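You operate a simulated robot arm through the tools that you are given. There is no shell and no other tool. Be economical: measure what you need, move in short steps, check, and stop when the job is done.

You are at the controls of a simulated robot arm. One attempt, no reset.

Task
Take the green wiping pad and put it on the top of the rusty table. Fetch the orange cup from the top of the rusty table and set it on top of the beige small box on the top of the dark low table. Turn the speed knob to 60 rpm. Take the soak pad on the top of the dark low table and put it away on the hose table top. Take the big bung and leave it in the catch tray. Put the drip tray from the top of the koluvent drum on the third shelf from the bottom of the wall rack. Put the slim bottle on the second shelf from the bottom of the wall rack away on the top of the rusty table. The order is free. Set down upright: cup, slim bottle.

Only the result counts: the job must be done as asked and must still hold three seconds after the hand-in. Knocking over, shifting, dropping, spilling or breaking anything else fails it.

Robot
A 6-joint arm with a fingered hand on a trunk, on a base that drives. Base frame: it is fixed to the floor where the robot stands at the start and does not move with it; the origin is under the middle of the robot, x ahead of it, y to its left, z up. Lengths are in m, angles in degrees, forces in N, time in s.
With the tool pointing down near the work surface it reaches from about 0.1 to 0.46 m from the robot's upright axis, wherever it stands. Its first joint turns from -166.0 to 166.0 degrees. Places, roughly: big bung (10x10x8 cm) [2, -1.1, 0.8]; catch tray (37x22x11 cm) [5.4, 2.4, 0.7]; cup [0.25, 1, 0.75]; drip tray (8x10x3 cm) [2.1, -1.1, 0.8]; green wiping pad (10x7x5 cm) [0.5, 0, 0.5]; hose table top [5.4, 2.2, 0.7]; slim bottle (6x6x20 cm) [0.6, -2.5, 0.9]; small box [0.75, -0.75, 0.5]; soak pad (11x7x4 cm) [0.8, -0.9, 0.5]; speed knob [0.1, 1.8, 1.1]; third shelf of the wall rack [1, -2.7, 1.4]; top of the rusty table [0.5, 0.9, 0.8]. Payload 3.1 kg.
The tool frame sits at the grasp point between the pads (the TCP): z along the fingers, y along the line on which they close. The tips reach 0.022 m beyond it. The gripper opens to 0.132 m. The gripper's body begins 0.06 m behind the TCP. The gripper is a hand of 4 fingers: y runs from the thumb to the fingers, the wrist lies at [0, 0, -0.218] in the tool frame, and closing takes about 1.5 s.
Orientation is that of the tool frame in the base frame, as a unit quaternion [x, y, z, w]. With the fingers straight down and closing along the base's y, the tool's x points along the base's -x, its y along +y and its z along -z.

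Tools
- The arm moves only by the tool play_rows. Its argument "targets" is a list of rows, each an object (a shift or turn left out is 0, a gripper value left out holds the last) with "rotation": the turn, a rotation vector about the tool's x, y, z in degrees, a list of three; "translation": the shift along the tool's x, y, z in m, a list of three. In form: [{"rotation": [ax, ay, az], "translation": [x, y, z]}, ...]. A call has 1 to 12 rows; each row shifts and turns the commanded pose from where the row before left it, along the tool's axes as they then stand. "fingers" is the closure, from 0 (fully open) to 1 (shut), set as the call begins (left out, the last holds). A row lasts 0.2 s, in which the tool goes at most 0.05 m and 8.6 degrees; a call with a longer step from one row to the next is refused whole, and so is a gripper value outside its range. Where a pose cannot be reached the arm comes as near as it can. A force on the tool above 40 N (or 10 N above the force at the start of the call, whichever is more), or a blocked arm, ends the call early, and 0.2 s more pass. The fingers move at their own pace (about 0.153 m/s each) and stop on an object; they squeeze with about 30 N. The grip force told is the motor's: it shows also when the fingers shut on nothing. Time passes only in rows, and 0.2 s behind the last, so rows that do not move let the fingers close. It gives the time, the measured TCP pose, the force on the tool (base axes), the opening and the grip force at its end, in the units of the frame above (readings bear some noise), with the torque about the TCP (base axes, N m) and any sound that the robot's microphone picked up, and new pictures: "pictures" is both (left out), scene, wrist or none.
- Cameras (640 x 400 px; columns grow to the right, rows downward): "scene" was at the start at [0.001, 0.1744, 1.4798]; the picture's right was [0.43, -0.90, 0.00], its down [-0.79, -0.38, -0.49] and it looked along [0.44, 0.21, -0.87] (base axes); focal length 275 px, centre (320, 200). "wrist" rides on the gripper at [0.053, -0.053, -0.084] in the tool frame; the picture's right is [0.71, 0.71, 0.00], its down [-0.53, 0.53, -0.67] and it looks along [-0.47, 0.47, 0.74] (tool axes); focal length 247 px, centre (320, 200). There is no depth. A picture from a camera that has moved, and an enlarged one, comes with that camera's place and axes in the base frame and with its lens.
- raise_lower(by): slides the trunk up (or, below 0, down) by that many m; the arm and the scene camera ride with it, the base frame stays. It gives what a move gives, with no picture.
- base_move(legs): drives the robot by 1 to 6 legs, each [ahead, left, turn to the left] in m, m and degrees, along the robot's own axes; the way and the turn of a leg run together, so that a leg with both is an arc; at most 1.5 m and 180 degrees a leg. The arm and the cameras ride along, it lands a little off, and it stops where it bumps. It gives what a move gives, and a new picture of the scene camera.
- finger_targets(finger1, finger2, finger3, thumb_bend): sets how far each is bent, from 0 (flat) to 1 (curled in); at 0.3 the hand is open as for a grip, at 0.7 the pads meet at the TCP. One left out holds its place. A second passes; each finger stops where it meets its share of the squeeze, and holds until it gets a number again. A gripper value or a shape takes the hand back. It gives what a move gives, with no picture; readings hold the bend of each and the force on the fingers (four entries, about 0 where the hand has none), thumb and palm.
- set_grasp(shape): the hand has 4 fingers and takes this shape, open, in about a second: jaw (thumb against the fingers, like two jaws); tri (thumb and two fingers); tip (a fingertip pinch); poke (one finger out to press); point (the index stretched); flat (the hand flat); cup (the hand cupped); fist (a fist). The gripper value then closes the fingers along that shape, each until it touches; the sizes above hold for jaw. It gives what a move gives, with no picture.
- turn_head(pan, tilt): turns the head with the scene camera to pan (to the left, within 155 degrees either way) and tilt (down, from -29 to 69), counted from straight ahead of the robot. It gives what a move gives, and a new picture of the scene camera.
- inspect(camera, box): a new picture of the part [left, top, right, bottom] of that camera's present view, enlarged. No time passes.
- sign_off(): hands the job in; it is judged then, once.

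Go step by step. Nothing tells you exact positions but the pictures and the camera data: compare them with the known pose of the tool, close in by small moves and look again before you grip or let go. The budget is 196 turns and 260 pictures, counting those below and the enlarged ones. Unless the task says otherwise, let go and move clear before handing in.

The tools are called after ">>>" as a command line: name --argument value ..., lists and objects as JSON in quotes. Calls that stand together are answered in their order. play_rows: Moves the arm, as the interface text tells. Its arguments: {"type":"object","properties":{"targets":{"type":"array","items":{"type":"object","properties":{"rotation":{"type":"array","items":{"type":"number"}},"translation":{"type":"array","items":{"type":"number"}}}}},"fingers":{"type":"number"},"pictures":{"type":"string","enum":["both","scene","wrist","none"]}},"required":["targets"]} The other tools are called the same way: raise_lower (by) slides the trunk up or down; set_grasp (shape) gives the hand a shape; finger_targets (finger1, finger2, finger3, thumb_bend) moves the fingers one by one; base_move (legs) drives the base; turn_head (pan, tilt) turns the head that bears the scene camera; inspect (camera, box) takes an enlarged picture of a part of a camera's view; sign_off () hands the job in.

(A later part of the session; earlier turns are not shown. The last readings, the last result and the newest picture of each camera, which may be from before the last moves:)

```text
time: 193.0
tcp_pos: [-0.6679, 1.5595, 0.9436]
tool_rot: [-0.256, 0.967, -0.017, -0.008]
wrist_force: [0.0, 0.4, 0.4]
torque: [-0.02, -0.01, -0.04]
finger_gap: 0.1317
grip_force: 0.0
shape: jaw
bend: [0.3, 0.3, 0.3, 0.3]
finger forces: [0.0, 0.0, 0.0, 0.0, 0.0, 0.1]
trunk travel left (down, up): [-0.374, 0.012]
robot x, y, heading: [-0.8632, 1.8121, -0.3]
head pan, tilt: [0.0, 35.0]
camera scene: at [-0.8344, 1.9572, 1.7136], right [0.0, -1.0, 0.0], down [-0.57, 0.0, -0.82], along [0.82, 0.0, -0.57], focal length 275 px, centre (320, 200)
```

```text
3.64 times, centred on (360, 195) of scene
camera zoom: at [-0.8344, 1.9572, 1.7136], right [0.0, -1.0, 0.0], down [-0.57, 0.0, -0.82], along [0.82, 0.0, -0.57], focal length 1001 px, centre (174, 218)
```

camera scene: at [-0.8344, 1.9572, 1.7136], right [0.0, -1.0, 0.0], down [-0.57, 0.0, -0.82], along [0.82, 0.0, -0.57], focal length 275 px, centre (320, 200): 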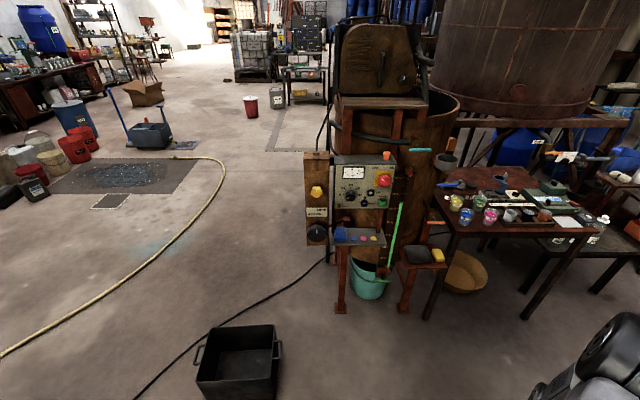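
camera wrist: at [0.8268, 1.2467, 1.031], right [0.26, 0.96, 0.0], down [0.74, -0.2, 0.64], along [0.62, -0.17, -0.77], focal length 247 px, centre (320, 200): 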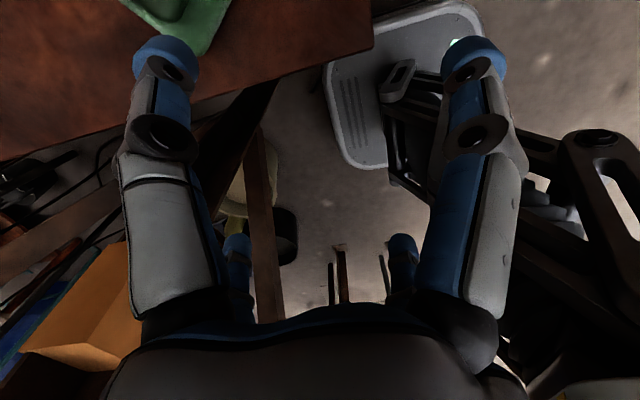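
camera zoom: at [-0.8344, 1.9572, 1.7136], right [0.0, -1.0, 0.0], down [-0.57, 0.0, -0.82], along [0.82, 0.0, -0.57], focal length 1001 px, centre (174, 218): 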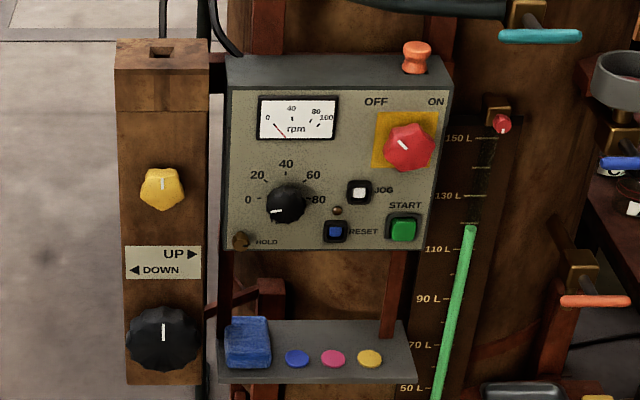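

The speed knob (black, ~4 cm) is at about (0.08, 1.83, 1.1); its pointer is at 0 and 60 lies 135° clockwise from there. I first bring the hand in front of the robot and tilt it to point forward.

>>> play_rows --targets '[{"translation": [-0.029, 0.0315, 0]}, {"translation": [-0.029, 0.0315, 0]}, {"translation": [-0.029, 0.0315, 0]}, {"translation": [-0.029, 0.0315, 0]}, {"translation": [-0.029, 0.0315, 0]}, {"translation": [-0.029, 0.0315, 0]}, {"rotation": [0, 0, 7.5]}, {"rotation": [0, 0, 7.5]}, {"rotation": [0, 0, 7.5]}, {"rotation": [0, 0, 7.5]}]' --pictures "none"

>>> play_rows --targets '[{"rotation": [0, -8.2, 0], "translation": [-0.02, 0, 0.0]}, {"rotation": [0, -8.2, 0], "translation": [-0.02, 0, 0.003]}, {"rotation": [0, -8.2, 0], "translation": [-0.019, 0, 0.006]}, {"rotation": [0, -8.2, 0], "translation": [-0.018, 0, 0.008]}, {"rotation": [0, -8.2, 0], "translation": [-0.017, 0, 0.011]}, {"rotation": [0, -8.2, 0], "translation": [-0.015, 0, 0.013]}, {"rotation": [0, -8.2, 0], "translation": [-0.013, 0, 0.015]}, {"rotation": [0, -8.2, 0], "translation": [-0.011, 0, 0.017]}, {"rotation": [0, -8.2, 0], "translation": [-0.008, 0, 0.018]}, {"rotation": [0, -8.2, 0], "translation": [-0.006, 0, 0.019]}, {"rotation": [0, -8.0, 0], "translation": [-0.003, 0, 0.02]}]' --pictures "both"

```text
time: 195.2
tcp_pos: [-0.6131, 1.7999, 0.9344]
tool_rot: [0.004, 1.0, -0.019, -0.003]
wrist_force: [-0.8, -0.9, 0.1]
torque: [0.01, -0.02, 0.03]
finger_gap: 0.1319
grip_force: 0.2
shape: jaw
bend: [0.3, 0.3, 0.3, 0.3]
finger forces: [0.0, 0.0, 0.1, 0.0, 0.1, 0.0]
out of reach, approached as far as the arm can: row 3
trunk travel left (down, up): [-0.374, 0.012]
robot x, y, heading: [-0.8628, 1.8078, -0.1]
head pan, tilt: [0.0, 35.0]
```

```text
time: 197.6
tcp_pos: [-0.3709, 1.8765, 0.9599]
tool_rot: [-0.009, 0.709, -0.017, 0.705]
wrist_force: [0.2, 0.4, 0.3]
torque: [0.02, 0.0, 0.0]
finger_gap: 0.1322
grip_force: 0.0
shape: jaw
bend: [0.3, 0.3, 0.3, 0.3]
finger forces: [0.0, 0.0, 0.1, 0.1, 0.0, 0.0]
out of reach, approached as far as the arm can: row 1, 2, 3, 4, 5, 7, 9, 11
trunk travel left (down, up): [-0.374, 0.012]
robot x, y, heading: [-0.864, 1.809, -0.2]
head pan, tilt: [0.0, 35.0]
camera scene: at [-0.8338, 1.9573, 1.7136], right [0.0, -1.0, 0.0], down [-0.57, 0.0, -0.82], along [0.82, 0.0, -0.57], focal length 275 px, centre (320, 200)
camera wrist: at [-0.4557, 1.8247, 0.9097], right [0.01, 0.68, -0.73], down [-0.66, 0.55, 0.51], along [0.75, 0.48, 0.45], focal length 247 px, centre (320, 200)
```

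scene: 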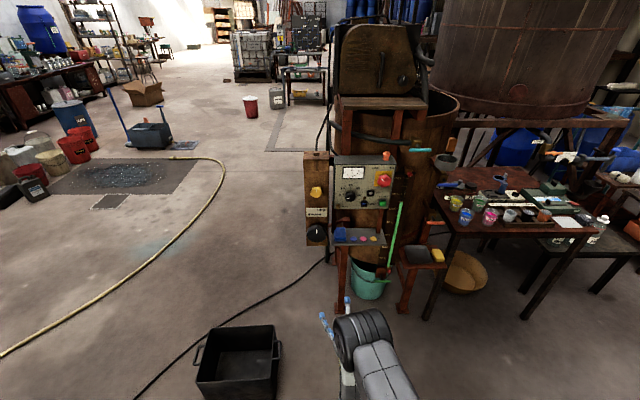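
wrist: 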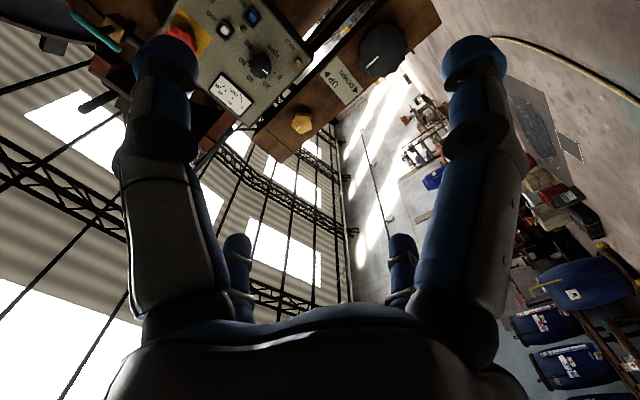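

The tool points at the panel. I switch to a fingertip pinch, raise the hand to knob height and drive closer.

>>> set_grasp --shape "tip"

>>> play_rows --targets '[{"translation": [-0.035, -0.01, -0.005]}, {"translation": [-0.035, -0.01, -0.005]}, {"translation": [-0.035, -0.01, -0.005]}, {"translation": [-0.035, -0.01, -0.005]}]' --pictures "none"

>>> base_move --legs '[[0.27, 0, 0]]'

>>> play_rows --targets '[{}]' --pictures "wrist"

```text
time: 198.5
tcp_pos: [-0.3708, 1.877, 0.9598]
tool_rot: [-0.008, 0.71, -0.017, 0.704]
wrist_force: [-0.9, -0.7, -0.5]
torque: [-0.02, 0.02, -0.01]
finger_gap: 0.1319
grip_force: 0.1
shape: tip
bend: [0.11, 0.3, 0.11, 0.3]
finger forces: [0.0, 0.0, 0.0, 0.1, 0.0, 0.0]
trunk travel left (down, up): [-0.374, 0.012]
robot x, y, heading: [-0.865, 1.8118, -0.1]
head pan, tilt: [0.0, 35.0]
```

```text
time: 199.5
tcp_pos: [-0.4006, 1.8696, 1.1017]
tool_rot: [-0.008, 0.709, -0.018, 0.704]
wrist_force: [0.7, 0.9, -0.7]
torque: [0.01, -0.01, 0.0]
finger_gap: 0.1318
grip_force: 0.1
shape: tip
bend: [0.11, 0.3, 0.11, 0.3]
finger forces: [0.1, 0.0, 0.1, 0.1, 0.1, 0.0]
out of reach, approached as far as the arm can: row 1, 2, 3, 4
trunk travel left (down, up): [-0.374, 0.012]
robot x, y, heading: [-0.8667, 1.8131, -0.1]
head pan, tilt: [0.0, 35.0]
```

```text
time: 201.4
tcp_pos: [-0.13, 1.87, 1.1014]
tool_rot: [-0.009, 0.71, -0.018, 0.704]
wrist_force: [0.9, 0.0, 0.1]
torque: [0.01, -0.03, -0.03]
finger_gap: 0.132
grip_force: 0.1
shape: tip
bend: [0.11, 0.3, 0.11, 0.3]
finger forces: [0.0, 0.1, 0.0, 0.0, 0.0, 0.1]
trunk travel left (down, up): [-0.374, 0.012]
robot x, y, heading: [-0.595, 1.8119, -0.3]
head pan, tilt: [0.0, 35.0]
camera scene: at [-0.5648, 1.9563, 1.7136], right [0.0, -1.0, 0.0], down [-0.57, 0.0, -0.82], along [0.82, 0.0, -0.57], focal length 275 px, centre (320, 200)
```

scene: 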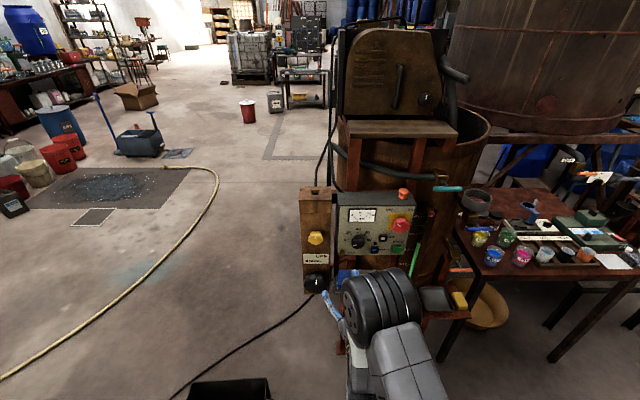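

```text
time: 201.8
tcp_pos: [-0.1319, 1.8698, 1.102]
tool_rot: [-0.009, 0.709, -0.016, 0.705]
wrist_force: [0.2, -0.3, -0.3]
torque: [0.05, -0.02, 0.02]
finger_gap: 0.1317
grip_force: 0.1
shape: tip
bend: [0.11, 0.3, 0.11, 0.3]
finger forces: [0.1, 0.0, 0.1, 0.0, 0.1, 0.0]
trunk travel left (down, up): [-0.374, 0.012]
robot x, y, heading: [-0.5998, 1.8118, -0.4]
head pan, tilt: [0.0, 35.0]
camera wrist: at [-0.2163, 1.8166, 1.0515], right [0.0, 0.68, -0.73], down [-0.66, 0.55, 0.51], along [0.75, 0.48, 0.45], focal length 247 px, centre (320, 200)
```

wrist: 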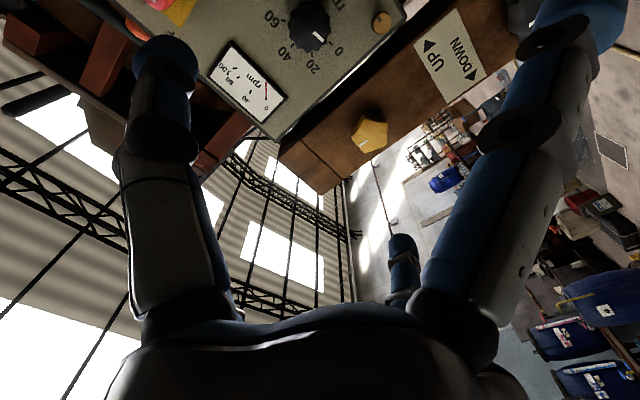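

In "tip" the outer fingers stick out, so I go back to the four-finger jaw, pre-closed to ~7 cm, centre on the knob (≈ y 1.832, z 1.087) and approach.

>>> set_grasp --shape "jaw"

>>> raise_lower --by -0.014

>>> base_move --legs '[[0.1, -0.038, 0]]'

>>> play_rows --targets '[{}, {}, {}, {}]' --fingers 0.42 --pictures "wrist"

```text
time: 202.7
tcp_pos: [-0.1318, 1.8697, 1.1016]
tool_rot: [-0.009, 0.71, -0.017, 0.704]
wrist_force: [-0.5, -0.5, -0.1]
torque: [-0.03, 0.0, 0.01]
finger_gap: 0.1322
grip_force: 0.0
shape: jaw
bend: [0.3, 0.3, 0.3, 0.3]
finger forces: [0.0, 0.0, 0.0, 0.0, 0.0, 0.0]
trunk travel left (down, up): [-0.374, 0.012]
robot x, y, heading: [-0.5944, 1.808, -0.1]
head pan, tilt: [0.0, 35.0]
```

```text
time: 203.3
tcp_pos: [-0.1316, 1.8693, 1.086]
tool_rot: [-0.009, 0.71, -0.018, 0.704]
wrist_force: [1.0, 0.8, -0.5]
torque: [0.01, 0.02, 0.01]
finger_gap: 0.1323
grip_force: 0.1
shape: jaw
bend: [0.3, 0.3, 0.3, 0.3]
finger forces: [0.0, 0.0, 0.0, 0.1, 0.1, 0.0]
trunk travel left (down, up): [-0.36, 0.026]
robot x, y, heading: [-0.5963, 1.8096, -0.1]
head pan, tilt: [0.0, 35.0]
```

```text
time: 204.5
tcp_pos: [-0.0307, 1.8316, 1.0874]
tool_rot: [-0.01, 0.71, -0.017, 0.704]
wrist_force: [0.7, 0.3, -0.8]
torque: [-0.02, 0.0, 0.04]
finger_gap: 0.132
grip_force: 0.1
shape: jaw
bend: [0.3, 0.3, 0.3, 0.3]
finger forces: [0.0, 0.0, 0.1, 0.1, 0.0, 0.0]
trunk travel left (down, up): [-0.36, 0.026]
robot x, y, heading: [-0.4976, 1.7712, -0.3]
head pan, tilt: [0.0, 35.0]
camera scene: at [-0.464, 1.9178, 1.6999], right [0.0, -1.0, 0.0], down [-0.57, 0.0, -0.82], along [0.82, 0.0, -0.57], focal length 275 px, centre (320, 200)
```

scene: 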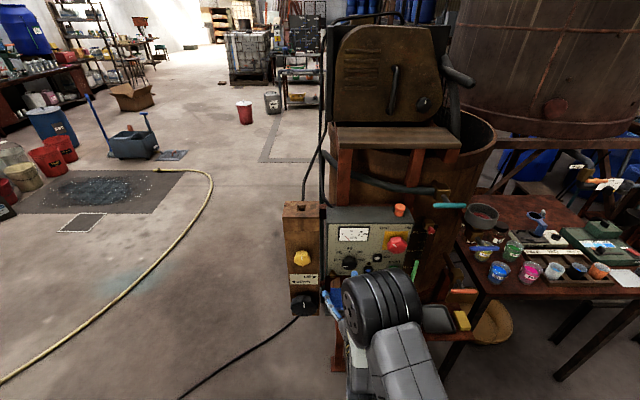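

```text
time: 205.5
tcp_pos: [-0.0302, 1.8323, 1.0868]
tool_rot: [-0.01, 0.71, -0.016, 0.704]
wrist_force: [-0.9, -0.6, 0.2]
torque: [0.05, -0.01, 0.0]
finger_gap: 0.0772
grip_force: 0.0
shape: jaw
bend: [0.32, 0.32, 0.32, 0.7]
finger forces: [0.1, 0.1, 0.1, 0.0, 0.1, 0.0]
trunk travel left (down, up): [-0.36, 0.026]
robot x, y, heading: [-0.4973, 1.7705, -0.4]
head pan, tilt: [0.0, 35.0]
camera wrist: at [-0.1148, 1.7788, 1.0375], right [0.0, 0.68, -0.73], down [-0.66, 0.55, 0.51], along [0.75, 0.48, 0.45], focal length 247 px, centre (320, 200)
```

wrist: 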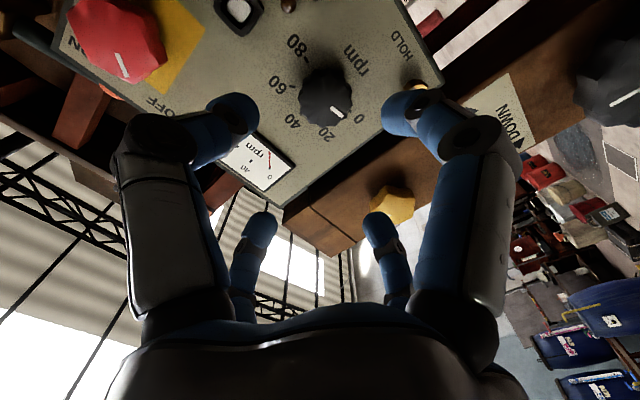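

The knob is at about (0.099, 1.833, 1.084), right on the tool axis. I drive 8 cm closer and then feel forward with the arm.

>>> base_move --legs '[[0.085, 0, 0]]'

>>> play_rows --targets '[{"translation": [0, 0, 0.005]}]' --pictures "wrist"

```text
time: 206.6
tcp_pos: [0.0568, 1.8308, 1.0859]
tool_rot: [-0.009, 0.71, -0.017, 0.704]
wrist_force: [0.1, -0.5, -0.3]
torque: [-0.02, -0.01, 0.0]
finger_gap: 0.0771
grip_force: 0.1
shape: jaw
bend: [0.32, 0.32, 0.32, 0.7]
finger forces: [0.1, 0.1, 0.0, 0.0, 0.0, 0.1]
trunk travel left (down, up): [-0.36, 0.026]
robot x, y, heading: [-0.4083, 1.7694, -0.2]
head pan, tilt: [0.0, 35.0]
camera scene: at [-0.3774, 1.9179, 1.6999], right [0.0, -1.0, 0.0], down [-0.57, 0.0, -0.82], along [0.82, 0.0, -0.57], focal length 275 px, centre (320, 200)
```

scene: 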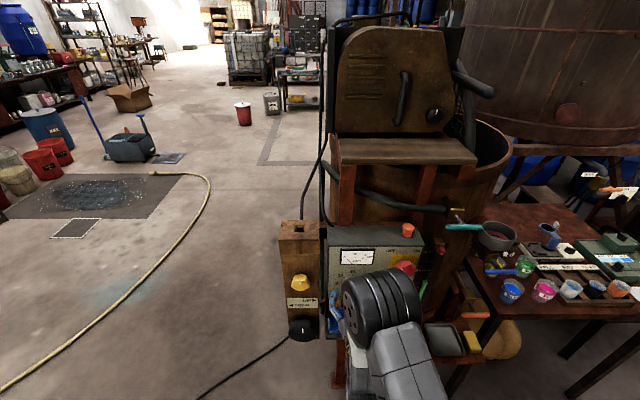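

```text
time: 207.0
tcp_pos: [0.0598, 1.8321, 1.0877]
tool_rot: [-0.009, 0.709, -0.018, 0.704]
wrist_force: [0.0, 0.4, 0.1]
torque: [0.02, -0.02, 0.02]
finger_gap: 0.0768
grip_force: 0.0
shape: jaw
bend: [0.32, 0.32, 0.32, 0.7]
finger forces: [0.0, 0.0, 0.0, 0.0, 0.0, 0.0]
trunk travel left (down, up): [-0.36, 0.026]
robot x, y, heading: [-0.4081, 1.776, -0.0]
head pan, tilt: [0.0, 35.0]
camera wrist: at [-0.025, 1.7791, 1.0377], right [0.0, 0.68, -0.73], down [-0.66, 0.55, 0.51], along [0.75, 0.48, 0.45], focal length 247 px, centre (320, 200)
```

wrist: 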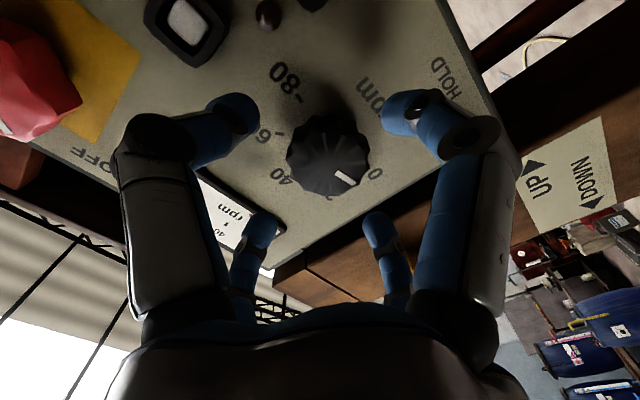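

The knob is centred between the four fingers. I advance 2.5 cm gently.

>>> play_rows --targets '[{"translation": [0.002, 0, 0.008]}, {"translation": [0, 0, 0.008]}, {"translation": [0, 0, 0.008]}]' --pictures "wrist"

```text
time: 207.8
tcp_pos: [0.083, 1.8371, 1.0856]
tool_rot: [-0.008, 0.71, -0.02, 0.704]
wrist_force: [0.4, -0.2, -0.5]
torque: [-0.01, 0.05, -0.01]
finger_gap: 0.077
grip_force: 0.0
shape: jaw
bend: [0.32, 0.32, 0.32, 0.7]
finger forces: [0.0, 0.0, 0.1, 0.0, 0.1, 0.0]
out of reach, approached as far as the arm can: row 2
trunk travel left (down, up): [-0.36, 0.026]
robot x, y, heading: [-0.4062, 1.7728, -0.1]
head pan, tilt: [0.0, 35.0]
camera wrist: at [-0.0023, 1.7844, 1.0355], right [0.01, 0.68, -0.73], down [-0.66, 0.56, 0.51], along [0.76, 0.48, 0.45], focal length 247 px, centre (320, 200)
```

wrist: 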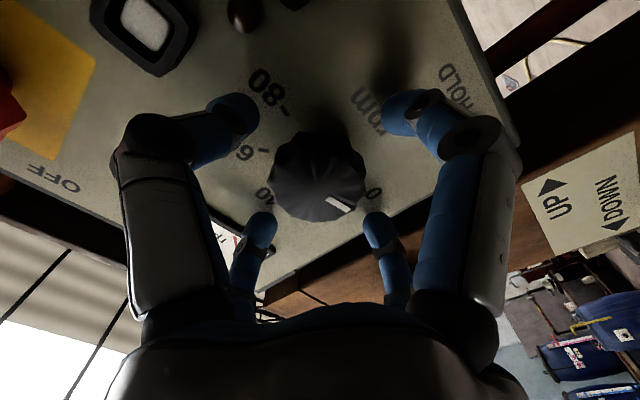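

>>> base_move --legs '[[0.014, -0.003, 0]]'

>>> play_rows --targets '[{}]' --pictures "wrist"

```text
time: 208.6
tcp_pos: [0.0876, 1.8364, 1.0853]
tool_rot: [-0.012, 0.711, -0.016, 0.703]
wrist_force: [-14.3, -2.6, 3.0]
torque: [0.12, -0.46, 0.32]
finger_gap: 0.077
grip_force: 0.1
shape: jaw
bend: [0.33, 0.31, 0.3, 0.7]
finger forces: [0.2, 6.3, 8.1, 0.0, 0.0, 0.0]
trunk travel left (down, up): [-0.36, 0.026]
robot x, y, heading: [-0.401, 1.7689, -0.2]
head pan, tilt: [0.0, 35.0]
stopped in leg 1: the force on the tool passed its limit at 55 N (the readings are from after the stop); the commanded pose is now the measured one
camera scene: at [-0.3718, 1.9147, 1.7001], right [0.0, -1.0, 0.0], down [-0.57, 0.0, -0.82], along [0.82, 0.0, -0.57], focal length 275 px, centre (320, 200)
```

scene: 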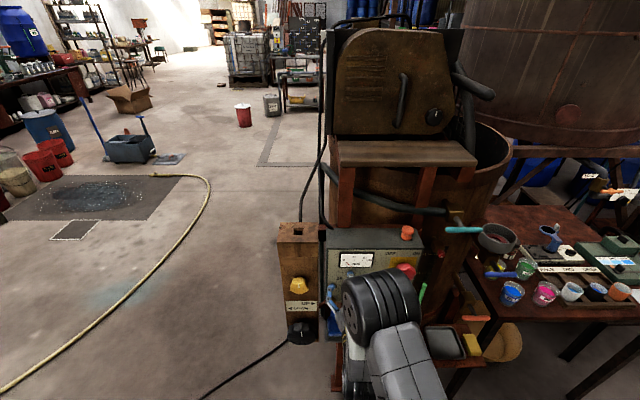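

```text
time: 209.0
tcp_pos: [0.0889, 1.8359, 1.0863]
tool_rot: [-0.011, 0.711, -0.017, 0.703]
wrist_force: [-15.8, -0.3, 3.8]
torque: [0.15, -0.49, 0.4]
finger_gap: 0.077
grip_force: 0.0
shape: jaw
bend: [0.33, 0.31, 0.3, 0.7]
finger forces: [0.2, 7.6, 8.6, 0.1, 0.1, 0.0]
trunk travel left (down, up): [-0.36, 0.026]
robot x, y, heading: [-0.397, 1.7717, -0.1]
head pan, tilt: [0.0, 35.0]
camera wrist: at [0.004, 1.7825, 1.0357], right [0.0, 0.68, -0.73], down [-0.66, 0.55, 0.51], along [0.75, 0.48, 0.45], focal length 247 px, centre (320, 200)
```

wrist: 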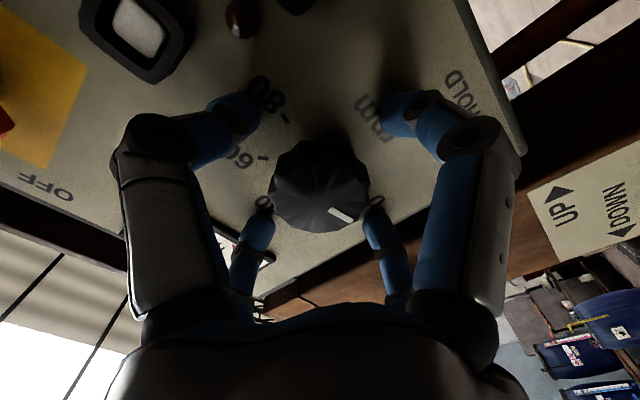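

The fingertips touch the panel plate around the knob. I back off 3 mm and close on the knob.

>>> play_rows --targets '[{"translation": [0, 0, -0.004]}]' --pictures "none"

>>> play_rows --targets '[{}, {}, {}, {}, {}, {}]' --fingers 1 --pictures "wrist"

```text
time: 209.4
tcp_pos: [0.088, 1.8347, 1.0846]
tool_rot: [-0.009, 0.711, -0.017, 0.703]
wrist_force: [-2.2, -0.1, 0.2]
torque: [-0.04, -0.08, 0.04]
finger_gap: 0.0774
grip_force: 0.1
shape: jaw
bend: [0.33, 0.32, 0.31, 0.7]
finger forces: [0.1, 0.6, 1.9, 0.1, 0.0, 0.0]
trunk travel left (down, up): [-0.36, 0.026]
robot x, y, heading: [-0.398, 1.7702, -0.1]
head pan, tilt: [0.0, 35.0]
```

```text
time: 210.8
tcp_pos: [0.0881, 1.8326, 1.0831]
tool_rot: [-0.009, 0.713, -0.017, 0.701]
wrist_force: [-4.1, -13.1, -14.1]
torque: [0.14, 0.21, -1.16]
finger_gap: 0.0334
grip_force: 29.8
shape: jaw
bend: [0.76, 0.82, 0.82, 0.7]
finger forces: [41.4, 20.9, 20.0, 0.1, 61.1, 0.1]
trunk travel left (down, up): [-0.36, 0.026]
robot x, y, heading: [-0.3971, 1.7647, -0.2]
head pan, tilt: [0.0, 35.0]
camera wrist: at [0.0034, 1.7798, 1.0335], right [0.0, 0.68, -0.73], down [-0.65, 0.55, 0.52], along [0.76, 0.48, 0.44], focal length 247 px, centre (320, 200)
```

wrist: 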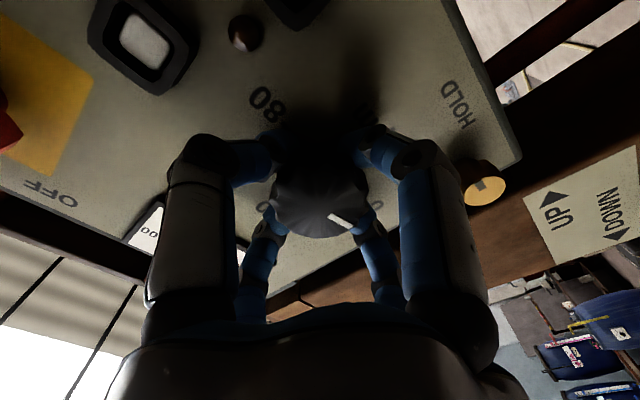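

The knob is gripped. I start turning clockwise (+ about the tool axis), about 50° first, and check.

>>> play_rows --targets '[{"rotation": [0, 0, 8]}, {"rotation": [0, 0, 8]}, {"rotation": [0, 0, 8]}, {"rotation": [0, 0, 8]}, {"rotation": [0, 0, 8]}, {"rotation": [0, 0, 8]}]' --pictures "wrist"

```text
time: 212.2
tcp_pos: [0.0887, 1.8317, 1.0826]
tool_rot: [0.283, 0.654, 0.27, 0.648]
wrist_force: [-0.7, -17.2, -10.8]
torque: [-0.44, 0.72, -0.6]
finger_gap: 0.033
grip_force: 29.9
shape: jaw
bend: [0.77, 0.82, 0.82, 0.67]
finger forces: [57.3, 19.7, 20.4, 0.0, 77.8, 0.0]
trunk travel left (down, up): [-0.36, 0.026]
robot x, y, heading: [-0.3975, 1.7674, 0.2]
head pan, tilt: [0.0, 35.0]
camera wrist: at [0.0043, 1.836, 1.0095], right [0.01, 1.0, 0.02], down [-0.66, -0.01, 0.75], along [0.75, -0.02, 0.66], focal length 247 px, centre (320, 200)
```

wrist: 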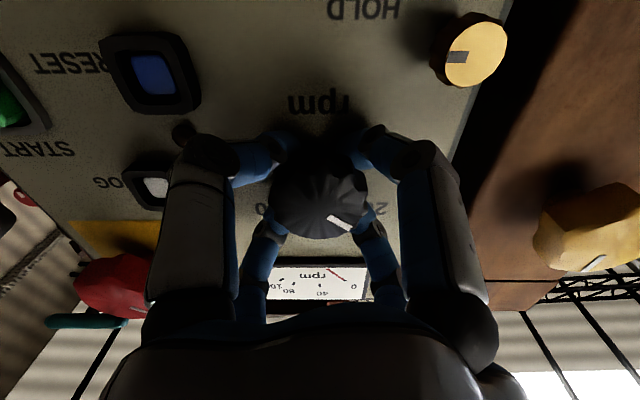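

It turns with the hand (now near 20). I continue another 80°.

>>> play_rows --targets '[{"rotation": [0, 0, 8]}, {"rotation": [0, 0, 8]}, {"rotation": [0, 0, 8]}, {"rotation": [0, 0, 8]}, {"rotation": [0, 0, 8]}, {"rotation": [0, 0, 8]}, {"rotation": [0, 0, 8]}, {"rotation": [0, 0, 8]}, {"rotation": [0, 0, 8]}, {"rotation": [0, 0, 8]}]' --pictures "both"

```text
time: 214.4
tcp_pos: [0.0901, 1.8323, 1.0827]
tool_rot: [0.469, 0.541, 0.451, 0.533]
wrist_force: [-13.2, -16.3, -22.8]
torque: [-0.45, 1.24, -0.1]
finger_gap: 0.0332
grip_force: 29.7
shape: jaw
bend: [0.77, 0.82, 0.81, 0.66]
finger forces: [61.7, 18.0, 20.3, 0.0, 93.7, 0.0]
out of reach, approached as far as the arm can: row 5, 6, 7, 8, 9, 10
trunk travel left (down, up): [-0.36, 0.026]
robot x, y, heading: [-0.3958, 1.7686, -0.1]
head pan, tilt: [0.0, 35.0]
camera scene: at [-0.3669, 1.9112, 1.7002], right [0.0, -1.0, 0.0], down [-0.57, 0.0, -0.82], along [0.82, 0.0, -0.57], focal length 275 px, centre (320, 200)
camera wrist: at [0.0049, 1.8792, 1.0247], right [0.02, 0.81, 0.59], down [-0.66, -0.43, 0.62], along [0.75, -0.4, 0.52], focal length 247 px, centre (320, 200)
```

scene: 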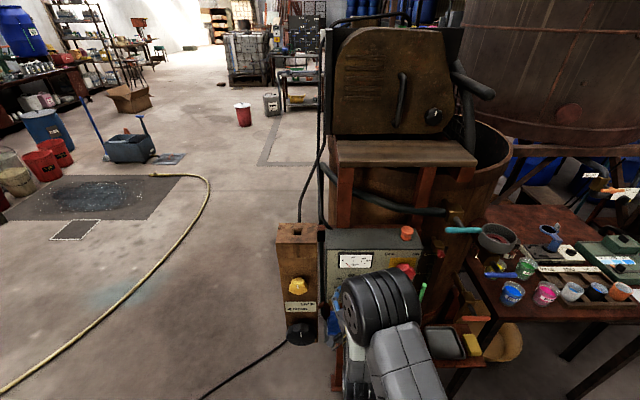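
wrist: 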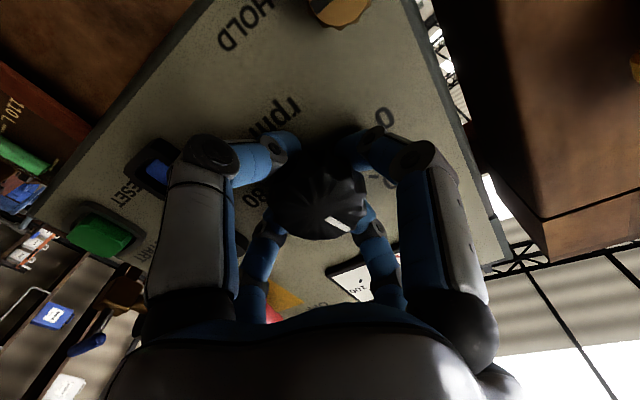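

The wrist limit came at 82°. I open, turn the hand back, and regrip for the remaining ~53°.

>>> play_rows --targets '[{}, {}, {}, {}]' --fingers 0.42 --pictures "wrist"

```text
time: 215.4
tcp_pos: [0.0885, 1.8367, 1.0863]
tool_rot: [0.465, 0.537, 0.455, 0.537]
wrist_force: [-10.1, 3.7, 0.8]
torque: [-0.1, -0.27, 0.33]
finger_gap: 0.0766
grip_force: 0.1
shape: jaw
bend: [0.32, 0.3, 0.33, 0.7]
finger forces: [4.2, 6.6, 0.0, 0.0, 0.0, 0.1]
trunk travel left (down, up): [-0.36, 0.026]
robot x, y, heading: [-0.3956, 1.7735, -0.2]
head pan, tilt: [0.0, 35.0]
camera wrist: at [0.0046, 1.8831, 1.0271], right [0.01, 0.81, 0.59], down [-0.67, -0.43, 0.61], along [0.75, -0.4, 0.53], focal length 247 px, centre (320, 200)
```

wrist: 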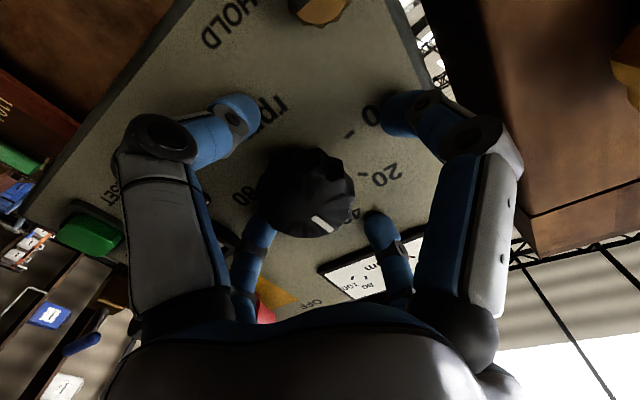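

>>> play_rows --targets '[{"translation": [0, 0, -0.006]}, {"rotation": [0, 0, -8.2]}, {"rotation": [0, 0, -8.2]}, {"rotation": [0, 0, -8.2]}, {"rotation": [0, 0, -8.2]}, {"rotation": [0, 0, -8.2]}, {"rotation": [0, 0, -8.2]}, {"rotation": [0, 0, -8.2]}, {"rotation": [0, 0, -8.2]}, {"rotation": [0, 0, -8.2]}]' --pictures "wrist"

```text
time: 217.6
tcp_pos: [0.082, 1.8367, 1.0845]
tool_rot: [0.048, 0.711, 0.04, 0.701]
wrist_force: [0.0, 1.1, -0.6]
torque: [-0.04, 0.02, -0.02]
finger_gap: 0.0762
grip_force: 0.0
shape: jaw
bend: [0.32, 0.32, 0.33, 0.7]
finger forces: [0.0, 0.0, 0.0, 0.1, 0.0, 0.0]
trunk travel left (down, up): [-0.36, 0.026]
robot x, y, heading: [-0.4001, 1.7705, -0.1]
head pan, tilt: [0.0, 35.0]
camera wrist: at [-0.0029, 1.7919, 1.0264], right [0.0, 0.79, -0.61], down [-0.65, 0.46, 0.6], along [0.76, 0.4, 0.52], focal length 247 px, centre (320, 200)
```

wrist: 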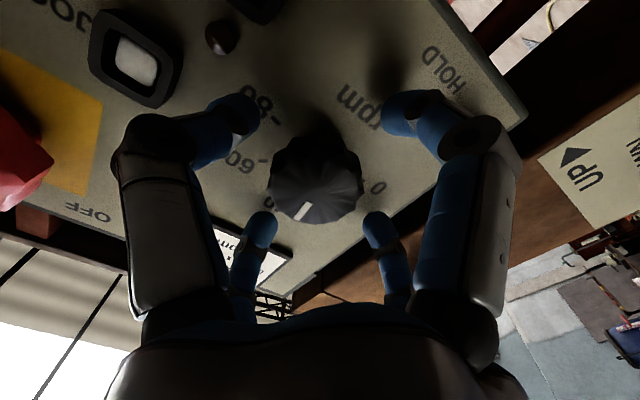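

I regrip and turn about 50° more.

>>> play_rows --targets '[{"translation": [0, -0.002, 0.005]}, {}]' --pictures "none"

>>> play_rows --targets '[{}, {}, {}, {}, {}, {}]' --fingers 1 --pictures "none"

>>> play_rows --targets '[{"rotation": [0, 0, 8]}, {"rotation": [0, 0, 8]}, {"rotation": [0, 0, 8]}, {"rotation": [0, 0, 8]}, {"rotation": [0, 0, 8]}, {"rotation": [0, 0, 8]}]' --pictures "wrist"

>>> play_rows --targets '[{}, {}, {}, {}, {"translation": [0, 0, -0.01]}, {"translation": [0, 0, -0.02]}, {"translation": [0, 0, -0.03]}, {"translation": [0, 0, -0.03]}]' --fingers 0.42 --pictures "wrist"

```text
time: 218.2
tcp_pos: [0.0864, 1.8336, 1.0843]
tool_rot: [0.05, 0.71, 0.04, 0.701]
wrist_force: [-0.1, 0.1, 0.4]
torque: [-0.01, -0.02, 0.01]
finger_gap: 0.0765
grip_force: 0.1
shape: jaw
bend: [0.32, 0.32, 0.33, 0.7]
finger forces: [0.1, 0.0, 0.1, 0.0, 0.0, 0.0]
trunk travel left (down, up): [-0.36, 0.026]
robot x, y, heading: [-0.3971, 1.7711, -0.2]
head pan, tilt: [0.0, 35.0]
```

```text
time: 219.6
tcp_pos: [0.0899, 1.8345, 1.0842]
tool_rot: [0.05, 0.71, 0.04, 0.701]
wrist_force: [17.8, -1.2, 7.0]
torque: [-0.03, -0.19, -0.2]
finger_gap: 0.0331
grip_force: 30.0
shape: jaw
bend: [0.78, 0.78, 0.78, 0.68]
finger forces: [28.2, 34.4, 32.8, 0.1, 33.6, 0.1]
trunk travel left (down, up): [-0.36, 0.026]
robot x, y, heading: [-0.3962, 1.7705, -0.1]
head pan, tilt: [0.0, 35.0]
```

```text
time: 221.0
tcp_pos: [0.0897, 1.8313, 1.0843]
tool_rot: [0.335, 0.628, 0.323, 0.624]
wrist_force: [20.7, -6.0, 19.5]
torque: [-0.28, -0.03, 0.04]
finger_gap: 0.0324
grip_force: 29.8
shape: jaw
bend: [0.79, 0.78, 0.78, 0.67]
finger forces: [31.2, 45.8, 45.5, 0.0, 34.4, 0.0]
trunk travel left (down, up): [-0.36, 0.026]
robot x, y, heading: [-0.3994, 1.7664, -0.2]
head pan, tilt: [0.0, 35.0]
camera wrist: at [0.0054, 1.8486, 1.0111], right [0.02, 0.98, 0.18], down [-0.66, -0.13, 0.74], along [0.75, -0.13, 0.65], focal length 247 px, centre (320, 200)
```

wrist: 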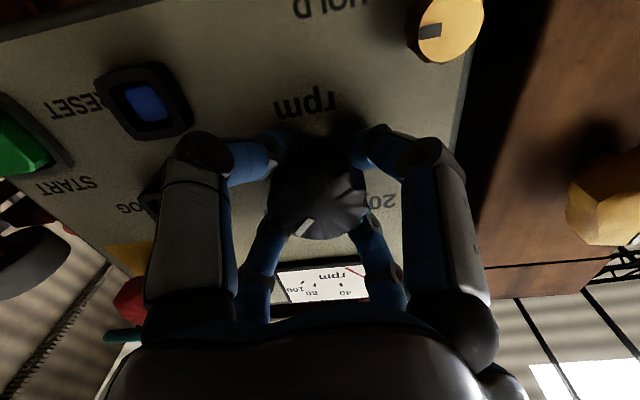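

```text
time: 222.8
tcp_pos: [-0.0035, 1.8347, 1.0845]
tool_rot: [0.335, 0.628, 0.322, 0.624]
wrist_force: [0.1, 0.3, 0.0]
torque: [-0.01, -0.02, -0.01]
finger_gap: 0.076
grip_force: 0.0
shape: jaw
bend: [0.33, 0.33, 0.33, 0.7]
finger forces: [0.0, 0.1, 0.0, 0.1, 0.0, 0.0]
trunk travel left (down, up): [-0.36, 0.026]
robot x, y, heading: [-0.396, 1.7733, -0.3]
head pan, tilt: [0.0, 35.0]
camera wrist: at [-0.088, 1.8509, 1.0121], right [0.01, 0.98, 0.18], down [-0.66, -0.13, 0.74], along [0.75, -0.13, 0.65], focal length 247 px, centre (320, 200)
```

wrist: 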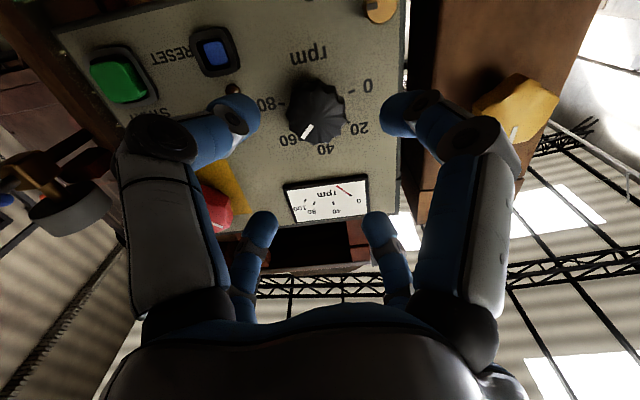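

I zoom in to read the pointer.

>>> inspect --camera "wrist" --box '[240, 40, 400, 170]'

```text
3.08 times, centred on (320, 105) of wrist
camera zoom: at [-0.088, 1.8509, 1.0121], right [0.01, 0.98, 0.18], down [-0.66, -0.13, 0.74], along [0.75, -0.13, 0.65], focal length 760 px, centre (320, 492)
```

zoom: 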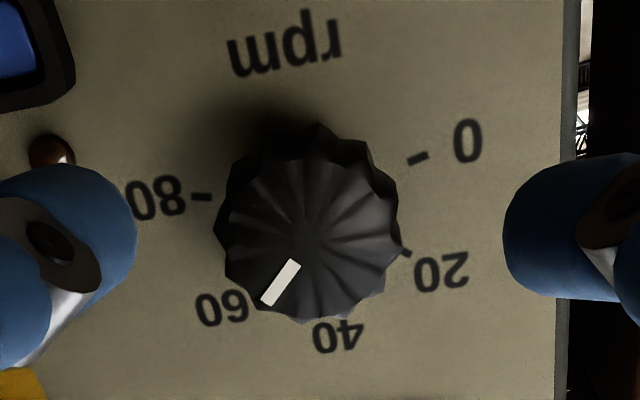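

The pointer reads about 60–62. I verify with the scene camera after backing off.

>>> base_move --legs '[[-0.25, 0.12, 0]]'

>>> turn_head --pan -15 --tilt 35

>>> inspect --camera "scene" --box '[290, 160, 370, 230]'

```text
time: 224.8
tcp_pos: [-0.2546, 1.9551, 1.0832]
tool_rot: [0.335, 0.629, 0.323, 0.623]
wrist_force: [0.0, -1.4, -0.7]
torque: [-0.03, 0.0, 0.01]
finger_gap: 0.076
grip_force: 0.0
shape: jaw
bend: [0.33, 0.33, 0.33, 0.7]
finger forces: [0.1, 0.0, 0.0, 0.0, 0.1, 0.1]
trunk travel left (down, up): [-0.36, 0.026]
robot x, y, heading: [-0.6469, 1.8902, -0.1]
head pan, tilt: [0.0, 35.0]
camera scene: at [-0.6196, 2.0361, 1.6999], right [0.0, -1.0, 0.0], down [-0.57, 0.0, -0.82], along [0.82, 0.0, -0.57], focal length 275 px, centre (320, 200)
```

scene: 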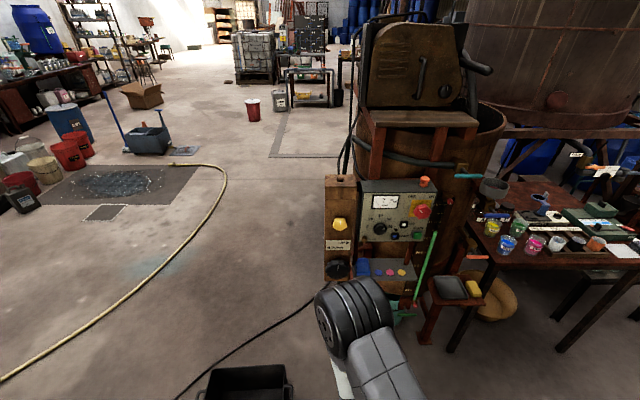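

```text
time: 225.6
tcp_pos: [-0.2547, 1.9561, 1.0838]
tool_rot: [0.334, 0.629, 0.322, 0.624]
wrist_force: [-0.8, 0.4, -0.3]
torque: [0.01, -0.01, -0.03]
finger_gap: 0.0761
grip_force: 0.2
shape: jaw
bend: [0.33, 0.33, 0.33, 0.7]
finger forces: [0.0, 0.0, 0.0, 0.0, 0.0, 0.0]
trunk travel left (down, up): [-0.36, 0.026]
robot x, y, heading: [-0.6488, 1.8856, 0.2]
head pan, tilt: [-15.0, 35.0]
camera scene: at [-0.6215, 2.0129, 1.6999], right [-0.26, -0.97, 0.0], down [-0.55, 0.15, -0.82], along [0.79, -0.21, -0.57], focal length 275 px, centre (320, 200)
```

scene: 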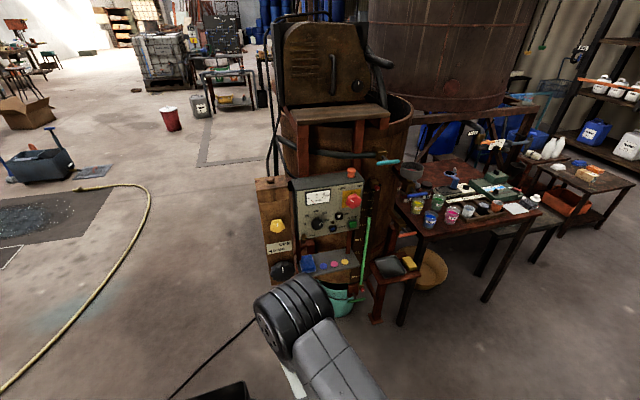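

```text
5.71 times, centred on (330, 195) of scene
camera zoom: at [-0.6215, 2.0129, 1.6999], right [-0.26, -0.97, 0.0], down [-0.55, 0.15, -0.82], along [0.79, -0.21, -0.57], focal length 1572 px, centre (263, 229)
```

zoom: 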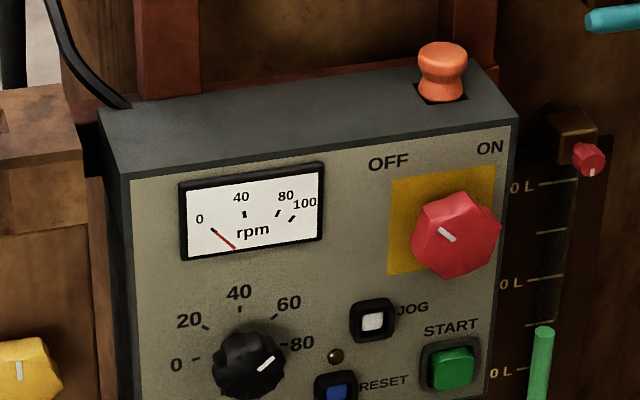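

>>> inspect --camera "scene" --box '[304, 202, 344, 234]'

```text
12.50 times, centred on (324, 218) of scene
camera zoom: at [-0.6215, 2.0129, 1.6999], right [-0.26, -0.97, 0.0], down [-0.55, 0.15, -0.82], along [0.79, -0.21, -0.57], focal length 3440 px, centre (270, -25)
```

zoom: 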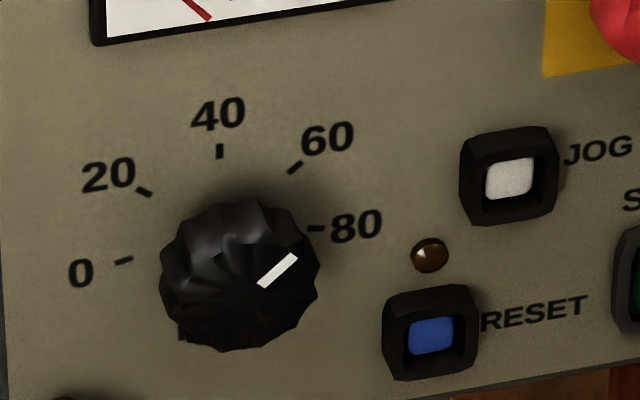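

By careful measurement the pointer is ~7° past the 60 tick (≈63–64). I return, regrip and turn back about 7.5°.

>>> base_move --legs '[[0.25, -0.12, 0]]'

```text
time: 227.5
tcp_pos: [-0.003, 1.8323, 1.0838]
tool_rot: [0.336, 0.628, 0.322, 0.624]
wrist_force: [0.0, -0.3, 0.1]
torque: [-0.02, 0.0, 0.03]
finger_gap: 0.0761
grip_force: 0.0
shape: jaw
bend: [0.33, 0.33, 0.33, 0.7]
finger forces: [0.1, 0.0, 0.0, 0.1, 0.0, 0.1]
trunk travel left (down, up): [-0.36, 0.026]
robot x, y, heading: [-0.3968, 1.7696, -0.1]
head pan, tilt: [-15.0, 35.0]
camera scene: at [-0.3692, 1.8911, 1.6999], right [-0.26, -0.96, 0.0], down [-0.55, 0.15, -0.82], along [0.79, -0.21, -0.57], focal length 275 px, centre (320, 200)
```

scene: 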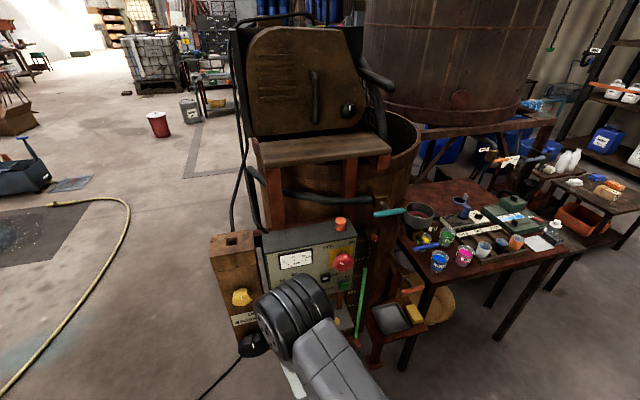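

>>> play_rows --targets '[{"translation": [0, 0.0, 0.03]}, {"translation": [0, 0, 0.03]}, {"translation": [0, 0, 0.02]}, {"translation": [0, 0, 0.009]}]' --pictures "wrist"

>>> play_rows --targets '[{}, {}, {}, {}, {}, {}]' --fingers 1 --pictures "wrist"

```text
time: 228.5
tcp_pos: [0.0864, 1.8316, 1.0832]
tool_rot: [0.335, 0.628, 0.322, 0.624]
wrist_force: [-0.4, 0.6, 0.0]
torque: [0.02, 0.01, 0.02]
finger_gap: 0.0761
grip_force: 0.2
shape: jaw
bend: [0.33, 0.33, 0.33, 0.7]
finger forces: [0.1, 0.0, 0.0, 0.0, 0.0, 0.0]
trunk travel left (down, up): [-0.36, 0.026]
robot x, y, heading: [-0.395, 1.768, -0.4]
head pan, tilt: [-15.0, 35.0]
camera wrist: at [0.002, 1.8478, 1.0107], right [0.02, 0.98, 0.18], down [-0.66, -0.12, 0.74], along [0.75, -0.13, 0.65], focal length 247 px, centre (320, 200)
```

wrist: 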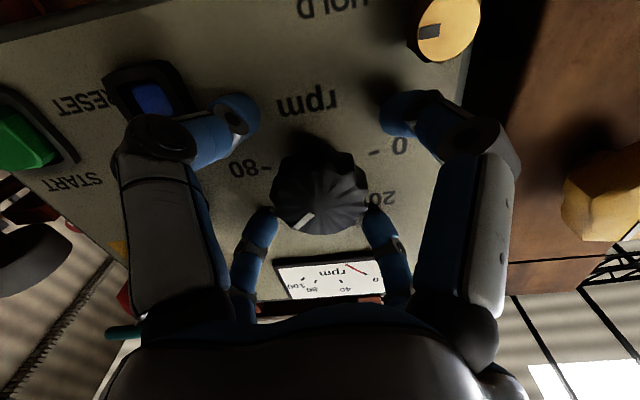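

```text
time: 229.9
tcp_pos: [0.0901, 1.8312, 1.0823]
tool_rot: [0.335, 0.628, 0.321, 0.624]
wrist_force: [21.0, 0.3, 6.5]
torque: [0.03, -0.02, -0.04]
finger_gap: 0.032
grip_force: 29.6
shape: jaw
bend: [0.78, 0.78, 0.78, 0.67]
finger forces: [30.7, 31.6, 27.9, 0.0, 28.2, 0.0]
trunk travel left (down, up): [-0.36, 0.026]
robot x, y, heading: [-0.3974, 1.7685, -0.1]
head pan, tilt: [-15.0, 35.0]
camera wrist: at [0.005, 1.8478, 1.0101], right [0.02, 0.98, 0.18], down [-0.66, -0.12, 0.74], along [0.75, -0.13, 0.65], focal length 247 px, centre (320, 200)
```

wrist: 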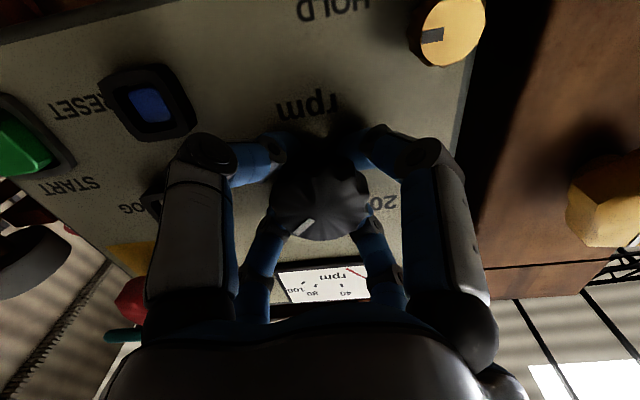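

>>> play_rows --targets '[{"rotation": [0, 0, -3.8]}, {"rotation": [0, 0, -3.8]}, {}, {}]' --pictures "none"

>>> play_rows --targets '[{}, {}, {}, {}, {"translation": [0, 0, -0.01]}, {"translation": [0, 0, -0.02]}, {"translation": [0, 0, -0.03]}, {"translation": [0, 0, -0.03]}]' --fingers 0.42 --pictures "none"

>>> base_move --legs '[[-0.25, 0.12, 0]]'

>>> inspect --camera "scene" --box '[304, 202, 344, 234]'

```text
time: 230.9
tcp_pos: [0.0892, 1.8315, 1.0827]
tool_rot: [0.294, 0.649, 0.279, 0.644]
wrist_force: [26.2, 0.6, 11.3]
torque: [0.09, -0.16, -0.16]
finger_gap: 0.0317
grip_force: 29.6
shape: jaw
bend: [0.78, 0.78, 0.78, 0.67]
finger forces: [31.9, 36.9, 30.9, 0.0, 27.8, 0.0]
trunk travel left (down, up): [-0.36, 0.026]
robot x, y, heading: [-0.3972, 1.7708, 0.0]
head pan, tilt: [-15.0, 35.0]
```

```text
time: 232.7
tcp_pos: [-0.0041, 1.833, 1.0853]
tool_rot: [0.291, 0.649, 0.28, 0.645]
wrist_force: [0.4, -0.1, 0.8]
torque: [0.02, -0.03, -0.02]
finger_gap: 0.076
grip_force: 0.1
shape: jaw
bend: [0.33, 0.33, 0.33, 0.7]
finger forces: [0.0, 0.0, 0.0, 0.0, 0.0, 0.0]
trunk travel left (down, up): [-0.36, 0.026]
robot x, y, heading: [-0.3973, 1.766, -0.3]
head pan, tilt: [-15.0, 35.0]
```

```text
time: 234.7
tcp_pos: [-0.2532, 1.955, 1.0848]
tool_rot: [0.292, 0.649, 0.281, 0.644]
wrist_force: [0.7, -0.6, 0.3]
torque: [0.03, 0.03, -0.01]
finger_gap: 0.076
grip_force: 0.0
shape: jaw
bend: [0.33, 0.33, 0.33, 0.7]
finger forces: [0.0, 0.1, 0.0, 0.1, 0.0, 0.0]
trunk travel left (down, up): [-0.36, 0.026]
robot x, y, heading: [-0.6475, 1.8896, -0.1]
head pan, tilt: [-15.0, 35.0]
camera scene: at [-0.6198, 2.013, 1.6999], right [-0.26, -0.97, 0.0], down [-0.55, 0.15, -0.82], along [0.79, -0.21, -0.57], focal length 275 px, centre (320, 200)
```

scene: 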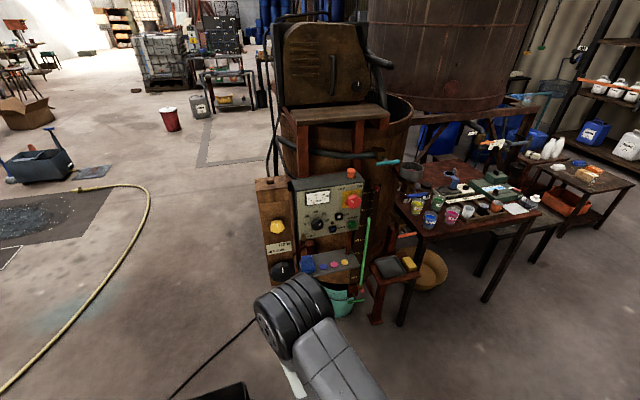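

```text
12.50 times, centred on (324, 218) of scene
camera zoom: at [-0.6198, 2.013, 1.6999], right [-0.26, -0.97, 0.0], down [-0.55, 0.15, -0.82], along [0.79, -0.21, -0.57], focal length 3440 px, centre (270, -25)
```

zoom: 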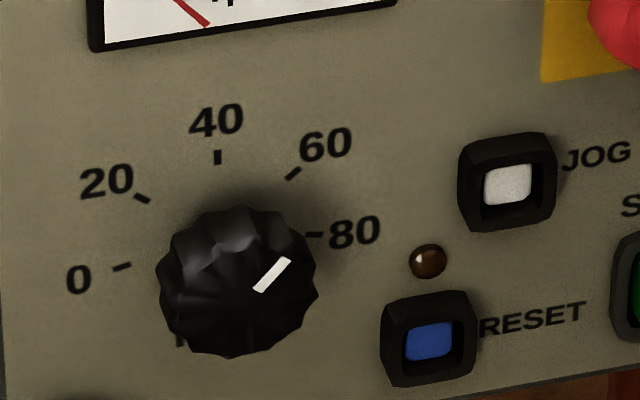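

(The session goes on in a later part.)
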